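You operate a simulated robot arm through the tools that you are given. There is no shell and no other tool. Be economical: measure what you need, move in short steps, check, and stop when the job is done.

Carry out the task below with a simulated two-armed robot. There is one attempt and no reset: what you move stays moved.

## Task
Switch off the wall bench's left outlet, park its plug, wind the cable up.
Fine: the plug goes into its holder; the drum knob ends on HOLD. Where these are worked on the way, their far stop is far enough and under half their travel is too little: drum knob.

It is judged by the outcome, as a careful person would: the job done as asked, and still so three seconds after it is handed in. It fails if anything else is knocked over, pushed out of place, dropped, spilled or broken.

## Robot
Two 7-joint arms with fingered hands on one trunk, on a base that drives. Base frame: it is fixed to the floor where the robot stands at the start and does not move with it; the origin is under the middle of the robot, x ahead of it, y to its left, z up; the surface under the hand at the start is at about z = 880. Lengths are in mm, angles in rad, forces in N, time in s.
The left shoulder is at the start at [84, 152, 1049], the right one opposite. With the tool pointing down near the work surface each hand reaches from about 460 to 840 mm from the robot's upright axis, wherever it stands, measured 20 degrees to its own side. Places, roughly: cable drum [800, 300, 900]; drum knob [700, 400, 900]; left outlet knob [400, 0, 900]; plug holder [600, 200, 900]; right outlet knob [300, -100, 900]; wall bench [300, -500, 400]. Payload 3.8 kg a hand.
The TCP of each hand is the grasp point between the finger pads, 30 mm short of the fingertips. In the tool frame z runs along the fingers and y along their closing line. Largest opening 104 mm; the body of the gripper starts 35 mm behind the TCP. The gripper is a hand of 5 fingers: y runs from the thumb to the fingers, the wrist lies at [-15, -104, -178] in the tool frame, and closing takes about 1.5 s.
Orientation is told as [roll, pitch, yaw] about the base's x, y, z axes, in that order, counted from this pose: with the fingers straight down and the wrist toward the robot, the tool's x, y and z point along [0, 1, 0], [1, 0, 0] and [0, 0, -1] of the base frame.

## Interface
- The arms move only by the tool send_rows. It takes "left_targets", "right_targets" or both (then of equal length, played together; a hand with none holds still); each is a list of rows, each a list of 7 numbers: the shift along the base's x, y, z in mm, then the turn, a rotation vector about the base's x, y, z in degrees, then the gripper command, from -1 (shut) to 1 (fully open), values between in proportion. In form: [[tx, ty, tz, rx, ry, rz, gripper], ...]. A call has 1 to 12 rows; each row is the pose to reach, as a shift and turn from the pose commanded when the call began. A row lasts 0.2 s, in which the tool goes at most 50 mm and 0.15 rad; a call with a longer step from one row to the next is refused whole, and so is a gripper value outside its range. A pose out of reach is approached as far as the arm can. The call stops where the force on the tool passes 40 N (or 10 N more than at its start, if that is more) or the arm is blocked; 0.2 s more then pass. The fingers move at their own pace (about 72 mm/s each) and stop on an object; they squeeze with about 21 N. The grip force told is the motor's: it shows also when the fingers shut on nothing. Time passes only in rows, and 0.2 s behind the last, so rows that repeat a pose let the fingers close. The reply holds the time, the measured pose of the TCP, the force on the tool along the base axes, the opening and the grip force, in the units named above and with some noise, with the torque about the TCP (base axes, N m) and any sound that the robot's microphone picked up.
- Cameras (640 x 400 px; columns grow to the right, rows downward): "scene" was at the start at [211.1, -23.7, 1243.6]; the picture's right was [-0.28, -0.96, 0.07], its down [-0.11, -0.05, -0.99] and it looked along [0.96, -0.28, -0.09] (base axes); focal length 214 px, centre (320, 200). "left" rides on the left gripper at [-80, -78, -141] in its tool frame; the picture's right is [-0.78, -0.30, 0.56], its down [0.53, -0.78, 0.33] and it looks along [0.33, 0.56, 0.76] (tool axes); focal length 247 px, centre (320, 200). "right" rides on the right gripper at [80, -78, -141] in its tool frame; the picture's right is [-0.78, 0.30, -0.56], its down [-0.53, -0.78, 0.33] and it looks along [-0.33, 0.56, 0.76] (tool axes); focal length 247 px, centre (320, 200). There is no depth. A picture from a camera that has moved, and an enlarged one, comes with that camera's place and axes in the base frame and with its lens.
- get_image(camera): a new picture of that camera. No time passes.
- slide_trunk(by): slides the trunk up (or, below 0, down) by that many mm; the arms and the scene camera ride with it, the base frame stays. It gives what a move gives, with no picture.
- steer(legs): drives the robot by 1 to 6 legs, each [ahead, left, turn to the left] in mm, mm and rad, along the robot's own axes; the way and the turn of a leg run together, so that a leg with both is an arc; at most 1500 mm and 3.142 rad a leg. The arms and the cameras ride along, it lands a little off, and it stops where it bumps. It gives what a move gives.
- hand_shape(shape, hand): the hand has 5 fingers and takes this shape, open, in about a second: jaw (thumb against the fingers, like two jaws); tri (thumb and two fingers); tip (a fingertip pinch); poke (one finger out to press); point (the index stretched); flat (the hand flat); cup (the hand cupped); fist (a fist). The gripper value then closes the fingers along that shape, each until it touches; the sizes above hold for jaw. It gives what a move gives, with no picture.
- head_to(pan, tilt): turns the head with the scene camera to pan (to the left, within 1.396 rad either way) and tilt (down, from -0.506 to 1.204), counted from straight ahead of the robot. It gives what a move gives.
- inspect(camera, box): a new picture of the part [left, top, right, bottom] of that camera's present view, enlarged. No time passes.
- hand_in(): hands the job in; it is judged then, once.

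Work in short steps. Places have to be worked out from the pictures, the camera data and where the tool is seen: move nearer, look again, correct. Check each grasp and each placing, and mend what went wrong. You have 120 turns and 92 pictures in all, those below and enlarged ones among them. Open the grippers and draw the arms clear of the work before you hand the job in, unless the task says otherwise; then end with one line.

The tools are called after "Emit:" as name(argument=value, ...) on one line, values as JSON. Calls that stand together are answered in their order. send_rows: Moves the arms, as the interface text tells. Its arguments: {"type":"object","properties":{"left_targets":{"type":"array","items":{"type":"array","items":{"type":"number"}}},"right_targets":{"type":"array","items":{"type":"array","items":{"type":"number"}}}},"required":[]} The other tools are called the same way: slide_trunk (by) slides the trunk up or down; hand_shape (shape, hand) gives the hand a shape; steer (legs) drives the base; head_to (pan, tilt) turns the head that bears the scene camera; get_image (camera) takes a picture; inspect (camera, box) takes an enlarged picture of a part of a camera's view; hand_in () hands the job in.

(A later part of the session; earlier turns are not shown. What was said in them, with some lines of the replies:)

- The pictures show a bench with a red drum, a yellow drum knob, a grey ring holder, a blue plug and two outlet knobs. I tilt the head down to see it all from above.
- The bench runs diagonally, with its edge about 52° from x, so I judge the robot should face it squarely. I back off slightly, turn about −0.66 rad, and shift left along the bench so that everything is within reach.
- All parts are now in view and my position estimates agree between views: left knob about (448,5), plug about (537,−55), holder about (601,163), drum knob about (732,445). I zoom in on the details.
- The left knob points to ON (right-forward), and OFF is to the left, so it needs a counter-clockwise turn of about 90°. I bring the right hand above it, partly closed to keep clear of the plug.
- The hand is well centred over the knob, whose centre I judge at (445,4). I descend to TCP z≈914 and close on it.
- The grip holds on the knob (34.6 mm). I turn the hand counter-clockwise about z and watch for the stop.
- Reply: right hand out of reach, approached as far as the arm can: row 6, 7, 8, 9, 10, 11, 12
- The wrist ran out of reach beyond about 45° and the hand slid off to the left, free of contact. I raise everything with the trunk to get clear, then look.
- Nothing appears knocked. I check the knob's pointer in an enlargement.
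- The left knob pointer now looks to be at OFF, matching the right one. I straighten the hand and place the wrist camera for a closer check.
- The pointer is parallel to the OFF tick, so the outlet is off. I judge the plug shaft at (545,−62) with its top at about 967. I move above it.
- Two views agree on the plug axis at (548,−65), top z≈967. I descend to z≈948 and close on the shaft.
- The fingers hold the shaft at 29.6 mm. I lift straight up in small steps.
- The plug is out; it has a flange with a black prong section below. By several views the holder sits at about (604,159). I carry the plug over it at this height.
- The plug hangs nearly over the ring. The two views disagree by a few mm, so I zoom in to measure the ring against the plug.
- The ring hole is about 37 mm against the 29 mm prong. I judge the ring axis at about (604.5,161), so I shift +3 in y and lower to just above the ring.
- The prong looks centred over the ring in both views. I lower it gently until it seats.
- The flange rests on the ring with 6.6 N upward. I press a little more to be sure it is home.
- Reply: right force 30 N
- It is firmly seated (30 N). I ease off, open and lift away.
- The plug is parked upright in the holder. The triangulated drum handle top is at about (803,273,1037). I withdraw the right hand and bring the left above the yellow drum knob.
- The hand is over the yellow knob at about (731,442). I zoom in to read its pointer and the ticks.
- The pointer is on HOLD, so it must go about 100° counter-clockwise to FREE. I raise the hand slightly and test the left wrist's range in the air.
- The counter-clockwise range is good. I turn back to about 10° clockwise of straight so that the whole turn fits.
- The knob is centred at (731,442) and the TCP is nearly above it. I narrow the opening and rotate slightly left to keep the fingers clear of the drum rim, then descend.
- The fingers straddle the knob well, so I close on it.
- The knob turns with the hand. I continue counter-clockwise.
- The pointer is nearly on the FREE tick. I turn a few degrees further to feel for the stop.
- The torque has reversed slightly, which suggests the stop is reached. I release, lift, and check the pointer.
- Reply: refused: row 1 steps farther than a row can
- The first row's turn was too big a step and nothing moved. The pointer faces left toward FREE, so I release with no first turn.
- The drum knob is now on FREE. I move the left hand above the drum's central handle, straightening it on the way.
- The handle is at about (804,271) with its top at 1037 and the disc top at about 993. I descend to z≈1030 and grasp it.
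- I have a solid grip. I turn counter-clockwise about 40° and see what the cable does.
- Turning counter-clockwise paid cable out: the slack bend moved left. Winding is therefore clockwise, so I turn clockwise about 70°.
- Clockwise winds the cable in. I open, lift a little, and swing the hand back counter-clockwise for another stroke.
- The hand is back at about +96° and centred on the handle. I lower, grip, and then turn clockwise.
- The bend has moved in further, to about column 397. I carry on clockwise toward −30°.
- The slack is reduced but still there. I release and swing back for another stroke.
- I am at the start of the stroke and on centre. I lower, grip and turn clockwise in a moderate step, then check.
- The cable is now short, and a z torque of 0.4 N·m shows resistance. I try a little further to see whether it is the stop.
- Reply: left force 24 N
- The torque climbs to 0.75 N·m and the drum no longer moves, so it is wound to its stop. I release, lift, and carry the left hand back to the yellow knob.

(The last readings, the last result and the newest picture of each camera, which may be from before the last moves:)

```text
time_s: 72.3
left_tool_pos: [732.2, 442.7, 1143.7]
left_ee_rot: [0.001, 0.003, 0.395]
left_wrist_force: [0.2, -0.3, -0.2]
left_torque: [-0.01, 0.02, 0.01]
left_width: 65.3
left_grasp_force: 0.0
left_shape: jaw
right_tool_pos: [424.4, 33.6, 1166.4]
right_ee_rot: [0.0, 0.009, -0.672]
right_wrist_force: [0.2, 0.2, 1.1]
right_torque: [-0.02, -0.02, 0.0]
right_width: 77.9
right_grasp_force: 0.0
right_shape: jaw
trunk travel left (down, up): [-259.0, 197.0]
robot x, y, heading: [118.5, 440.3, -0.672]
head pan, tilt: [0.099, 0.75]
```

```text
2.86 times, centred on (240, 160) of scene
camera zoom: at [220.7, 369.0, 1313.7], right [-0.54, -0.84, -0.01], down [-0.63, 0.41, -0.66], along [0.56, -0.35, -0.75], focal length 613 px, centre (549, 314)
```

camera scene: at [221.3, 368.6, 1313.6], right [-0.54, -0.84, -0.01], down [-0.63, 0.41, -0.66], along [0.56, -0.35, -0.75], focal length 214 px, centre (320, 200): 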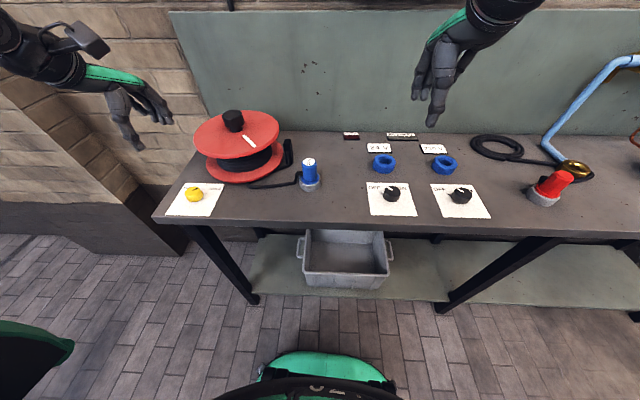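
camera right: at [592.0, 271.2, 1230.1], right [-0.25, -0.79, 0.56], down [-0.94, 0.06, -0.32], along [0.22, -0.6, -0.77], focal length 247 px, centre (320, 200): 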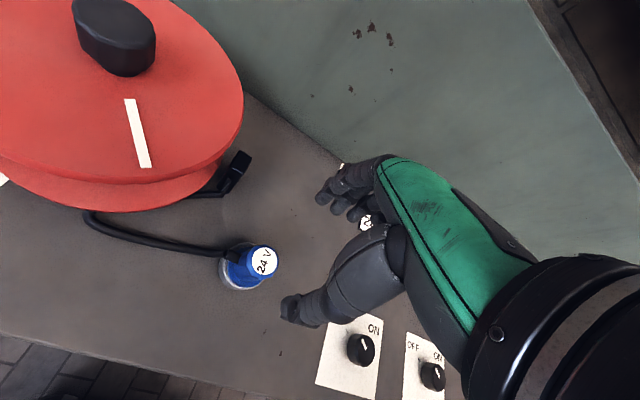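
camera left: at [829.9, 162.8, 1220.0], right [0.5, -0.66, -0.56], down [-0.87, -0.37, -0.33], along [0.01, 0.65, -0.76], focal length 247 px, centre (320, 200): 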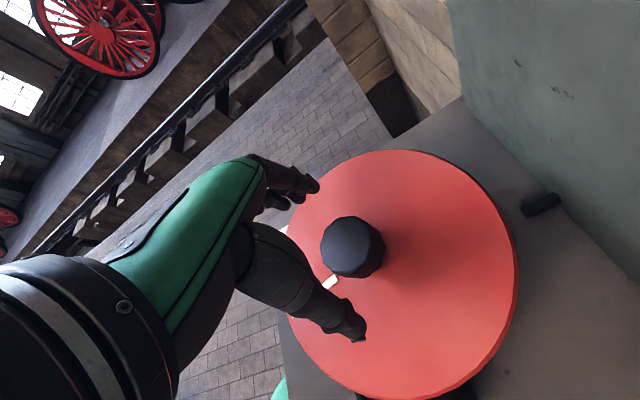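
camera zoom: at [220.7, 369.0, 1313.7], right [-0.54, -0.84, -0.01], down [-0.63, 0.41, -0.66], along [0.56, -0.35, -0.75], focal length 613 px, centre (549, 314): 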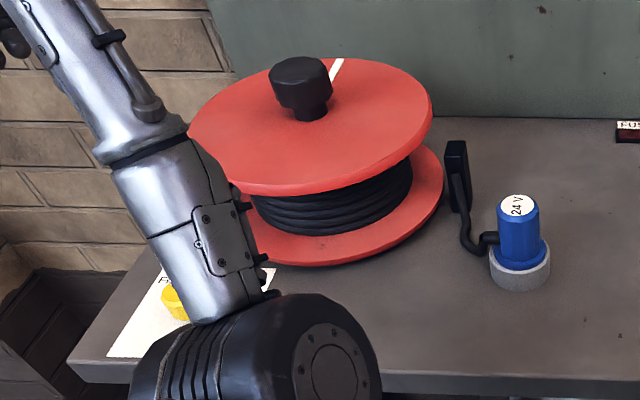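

The drum held its position. I rotate to about +97°, descend on the yellow knob and grip it.

Emit:
send_rows(left_targets=[[0, 0, -40, 0, 0, 8, 0.25], [0, 0, -80, 0, 0, 16, 0.25], [0, 0, -110, 0, 0, 24, 0.25], [0, 0, -120, 0, 0, 30, 0.25], [0, 0, -130, 0, 0, 36, 0.25], [0, 0, -170, 0, 0, 36, 0.25], [0, 0, -205, 0, 0, 36, 0.25], [0, 0, -231, 0, 0, 36, 0.25], [0, 0, -231, 0, 0, 36, 0.25]])

Emit:
inspect(camera="left", box=[220, 120, 480, 340])

```text
time_s: 74.3
left_tool_pos: [731.1, 442.1, 912.0]
left_ee_rot: [0.001, 0.0, 1.023]
left_wrist_force: [0.3, 0.6, -0.5]
left_torque: [-0.01, 0.01, 0.0]
left_width: 65.4
left_grasp_force: 0.0
left_shape: jaw
right_tool_pos: [423.3, 32.7, 1166.6]
right_ee_rot: [-0.001, 0.009, -0.67]
right_wrist_force: [0.5, 0.1, -1.0]
right_torque: [0.02, -0.02, -0.01]
right_width: 77.5
right_grasp_force: 0.1
right_shape: jaw
trunk travel left (down, up): [-259.0, 197.0]
robot x, y, heading: [117.3, 439.6, -0.67]
head pan, tilt: [0.099, 0.75]
```

```text
1.82 times, centred on (350, 230) of left
camera zoom: at [759.2, 333.5, 1053.4], right [0.51, -0.66, -0.56], down [-0.86, -0.38, -0.33], along [0.0, 0.65, -0.76], focal length 449 px, centre (266, 146)
```

zoom: 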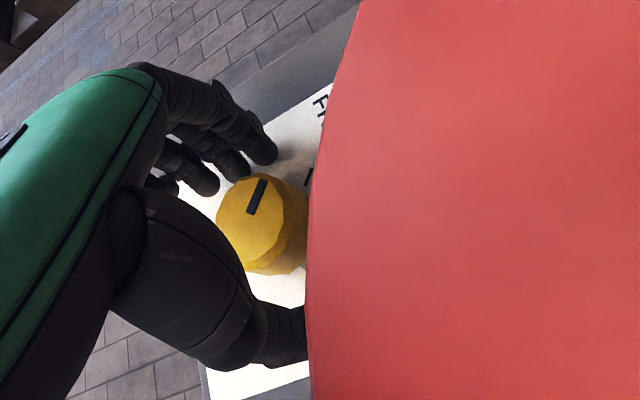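

The fingers straddle the knob. I close and turn clockwise to HOLD.

Emit:
send_rows(left_targets=[[0, 0, 0, 0, 0, 0, -0.7], [0, 0, 0, 0, 0, 0, -0.7], [0, 0, 0, 0, 0, 0, -0.7], [0, 0, 0, 0, 0, 0, -0.7], [0, 0, 0, 0, 0, 0, -0.7], [0, 0, 0, 0, 0, 0, -0.7]])

Emit:
send_rows(left_targets=[[0, 0, 0, 0, 0, -8, -0.7], [0, 0, 0, 0, 0, -16, -0.7], [0, 0, 0, 0, 0, -24, -0.7], [0, 0, 0, 0, 0, -32, -0.7], [0, 0, 0, 0, 0, -40, -0.7], [0, 0, 0, 0, 0, -48, -0.7], [0, 0, 0, 0, 0, -56, -0.7], [0, 0, 0, 0, 0, -64, -0.7], [0, 0, 0, 0, 0, -72, -0.7], [0, 0, 0, 0, 0, -80, -0.7], [0, 0, 0, 0, 0, -88, -0.7], [0, 0, 0, 0, 0, -94, -0.7]])

Emit:
inspect(camera="left", box=[220, 120, 480, 340])

```text
time_s: 75.7
left_tool_pos: [731.1, 442.3, 913.8]
left_ee_rot: [0.0, 0.001, 1.022]
left_wrist_force: [-1.1, -1.0, -2.3]
left_torque: [0.03, 0.02, 0.04]
left_width: 32.3
left_grasp_force: 20.5
left_shape: jaw
right_tool_pos: [424.5, 32.4, 1165.0]
right_ee_rot: [0.001, 0.01, -0.671]
right_wrist_force: [0.1, 0.2, 0.8]
right_torque: [-0.01, 0.02, -0.01]
right_width: 77.8
right_grasp_force: 0.0
right_shape: jaw
trunk travel left (down, up): [-259.0, 197.0]
robot x, y, heading: [114.3, 438.3, -0.667]
head pan, tilt: [0.099, 0.75]
```

```text
time_s: 78.3
left_tool_pos: [731.0, 444.3, 913.2]
left_ee_rot: [0.0, 0.001, -0.62]
left_wrist_force: [-8.7, 2.0, -1.5]
left_torque: [0.02, 0.11, 0.08]
left_width: 31.5
left_grasp_force: 20.7
left_shape: jaw
right_tool_pos: [423.2, 33.8, 1165.4]
right_ee_rot: [0.0, 0.005, -0.671]
right_wrist_force: [0.7, 0.1, -1.1]
right_torque: [0.01, 0.01, 0.0]
right_width: 77.9
right_grasp_force: 0.1
right_shape: jaw
trunk travel left (down, up): [-259.0, 197.0]
robot x, y, heading: [120.4, 443.4, -0.67]
head pan, tilt: [0.099, 0.75]
```

```text
1.82 times, centred on (350, 230) of left
camera zoom: at [621.6, 423.3, 1054.7], right [-0.69, -0.46, -0.56], down [-0.32, 0.89, -0.33], along [0.65, -0.05, -0.76], focal length 449 px, centre (266, 146)
```

zoom: 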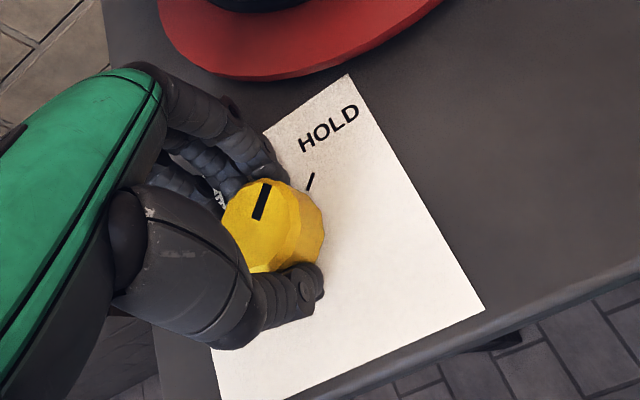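

The pointer is parallel to the HOLD tick. I give a small nudge to be sure of the stop, then release, lift and draw back.

Emit:
send_rows(left_targets=[[0, 0, 0, 0, 0, -5, -0.7], [0, 0, 0, 0, 0, -5, -0.7], [0, 0, 0, 0, 0, -5, 0.25], [0, 0, 0, 0, 0, -5, 0.25], [0, 0, 0, 0, 0, -5, 0.25], [0, 0, 0, 0, 0, -5, 0.25], [0, 0, 30, 0, 0, -5, 0.25], [0, 0, 75, 0, 0, -5, 0.25], [0, 0, 120, 0, 0, -5, 0.25], [-20, 10, 160, 0, 0, -5, 0.25], [-50, 10, 200, 0, 0, -5, 1], [-80, 10, 240, 0, 0, -5, 1]])

Emit:
get_image(camera="left")

Emit:
get_image(camera="scene")

Emit:
inspect(camera="scene", box=[160, 90, 480, 230])

```text
time_s: 80.9
left_tool_pos: [648.7, 451.7, 1153.7]
left_ee_rot: [0.0, 0.001, -0.706]
left_wrist_force: [-0.8, -0.4, 0.7]
left_torque: [0.0, -0.04, 0.0]
left_width: 103.6
left_grasp_force: 0.1
left_shape: jaw
right_tool_pos: [424.1, 31.6, 1166.2]
right_ee_rot: [-0.001, 0.008, -0.67]
right_wrist_force: [0.3, 0.3, 0.3]
right_torque: [-0.01, -0.01, 0.01]
right_width: 77.9
right_grasp_force: 0.0
right_shape: jaw
trunk travel left (down, up): [-259.0, 197.0]
robot x, y, heading: [114.6, 441.8, -0.665]
head pan, tilt: [0.099, 0.75]
```

```text
28 pictures are left
camera left: at [539.5, 440.6, 1294.7], right [-0.73, -0.4, -0.56], down [-0.24, 0.91, -0.33], along [0.64, -0.11, -0.76], focal length 247 px, centre (320, 200)
```

left: 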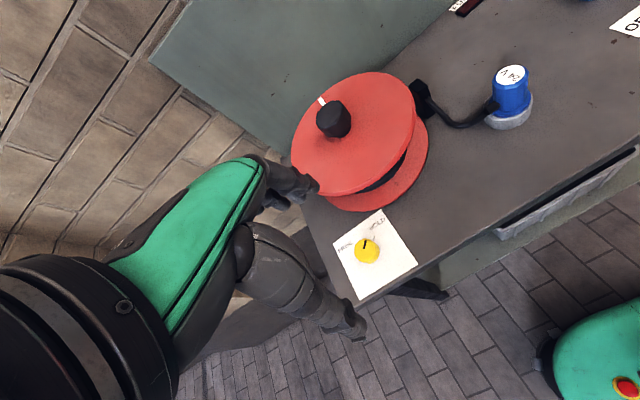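

```text
27 pictures are left
camera scene: at [219.9, 368.1, 1313.7], right [-0.54, -0.84, -0.01], down [-0.63, 0.41, -0.66], along [0.56, -0.35, -0.75], focal length 214 px, centre (320, 200)
```

scene: 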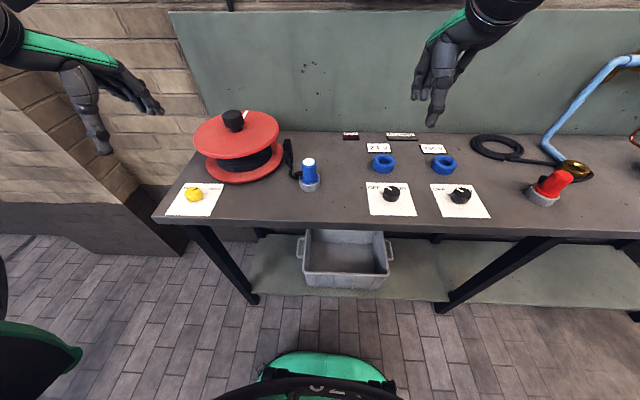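

```text
2.00 times, centred on (320, 160) of scene
camera zoom: at [219.9, 368.1, 1313.7], right [-0.54, -0.84, -0.01], down [-0.63, 0.41, -0.66], along [0.56, -0.35, -0.75], focal length 429 px, centre (320, 280)
```

zoom: 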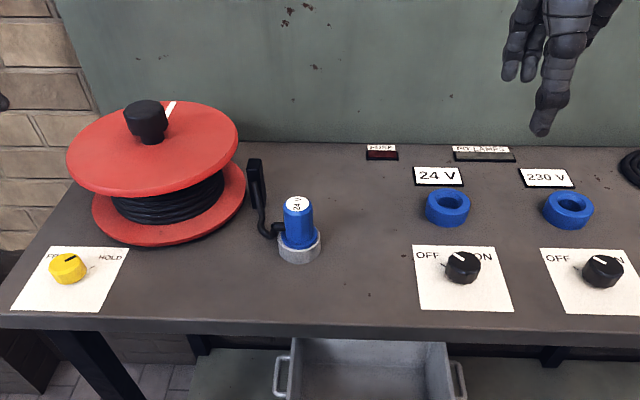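

Everything looks in place. I take a last enlarged check of the two knobs.

Emit:
inspect(camera="left", box=[320, 200, 430, 300])

Emit:
inspect(camera="right", box=[160, 140, 400, 340])

```text
4.00 times, centred on (375, 250) of left
camera zoom: at [539.5, 440.6, 1294.7], right [-0.73, -0.4, -0.56], down [-0.24, 0.91, -0.33], along [0.64, -0.11, -0.76], focal length 988 px, centre (100, 0)
```

zoom: 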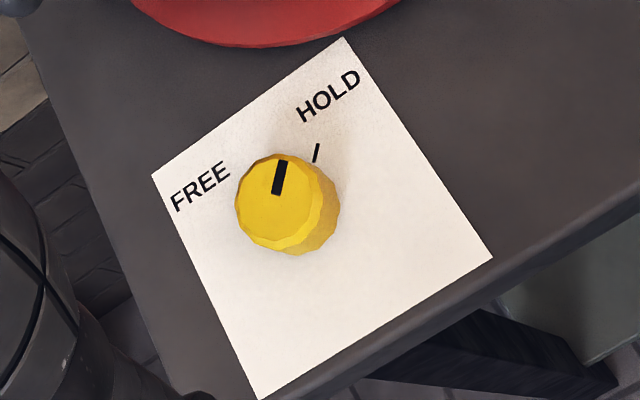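

```text
2.00 times, centred on (280, 240) of right
camera zoom: at [412.5, 142.6, 1307.6], right [-0.25, -0.79, 0.55], down [-0.94, 0.07, -0.33], along [0.22, -0.6, -0.77], focal length 494 px, centre (400, 120)
```

zoom: 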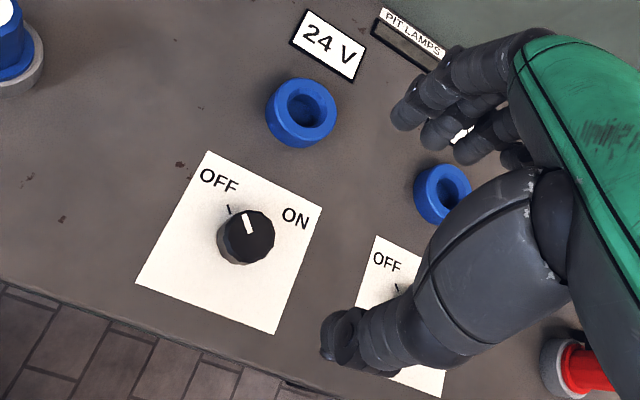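

The outlet is OFF, the drum knob is on HOLD (same reading as at the start), the plug is parked and the cable wound. I open the right hand fully and draw both arms up clear.

Emit:
send_rows(right_targets=[[-10, 10, 20, 0, 0, 0, 1], [-20, 20, 40, 0, 0, 0, 1], [-30, 30, 60, 0, 0, 0, 1], [-30, 30, 60, 0, 0, 0, 1]], left_targets=[[-10, 0, 20, 0, 0, 0, 1], [-20, 0, 40, 0, 0, 0, 1], [-30, 0, 60, 0, 0, 0, 1], [-30, 0, 60, 0, 0, 0, 1]])

Emit:
hand_in()

```text
time_s: 81.9
left_tool_pos: [621.6, 450.9, 1213.3]
left_ee_rot: [0.0, 0.002, -0.706]
left_wrist_force: [0.7, -0.3, 0.1]
left_torque: [0.01, 0.0, 0.01]
left_width: 103.7
left_grasp_force: 0.0
left_shape: jaw
right_tool_pos: [393.3, 62.2, 1225.6]
right_ee_rot: [-0.002, 0.01, -0.67]
right_wrist_force: [-0.7, -0.2, -0.6]
right_torque: [0.03, -0.02, 0.0]
right_width: 103.5
right_grasp_force: 0.1
right_shape: jaw
trunk travel left (down, up): [-259.0, 197.0]
robot x, y, heading: [120.0, 439.4, -0.668]
head pan, tilt: [0.099, 0.75]
```

```text
The job is handed in.
```

I switched the left outlet off, parked its plug in the holder, wound the cable up to the drum's stop and left the drum knob on HOLD; both hands are open and clear, and I handed the job in.
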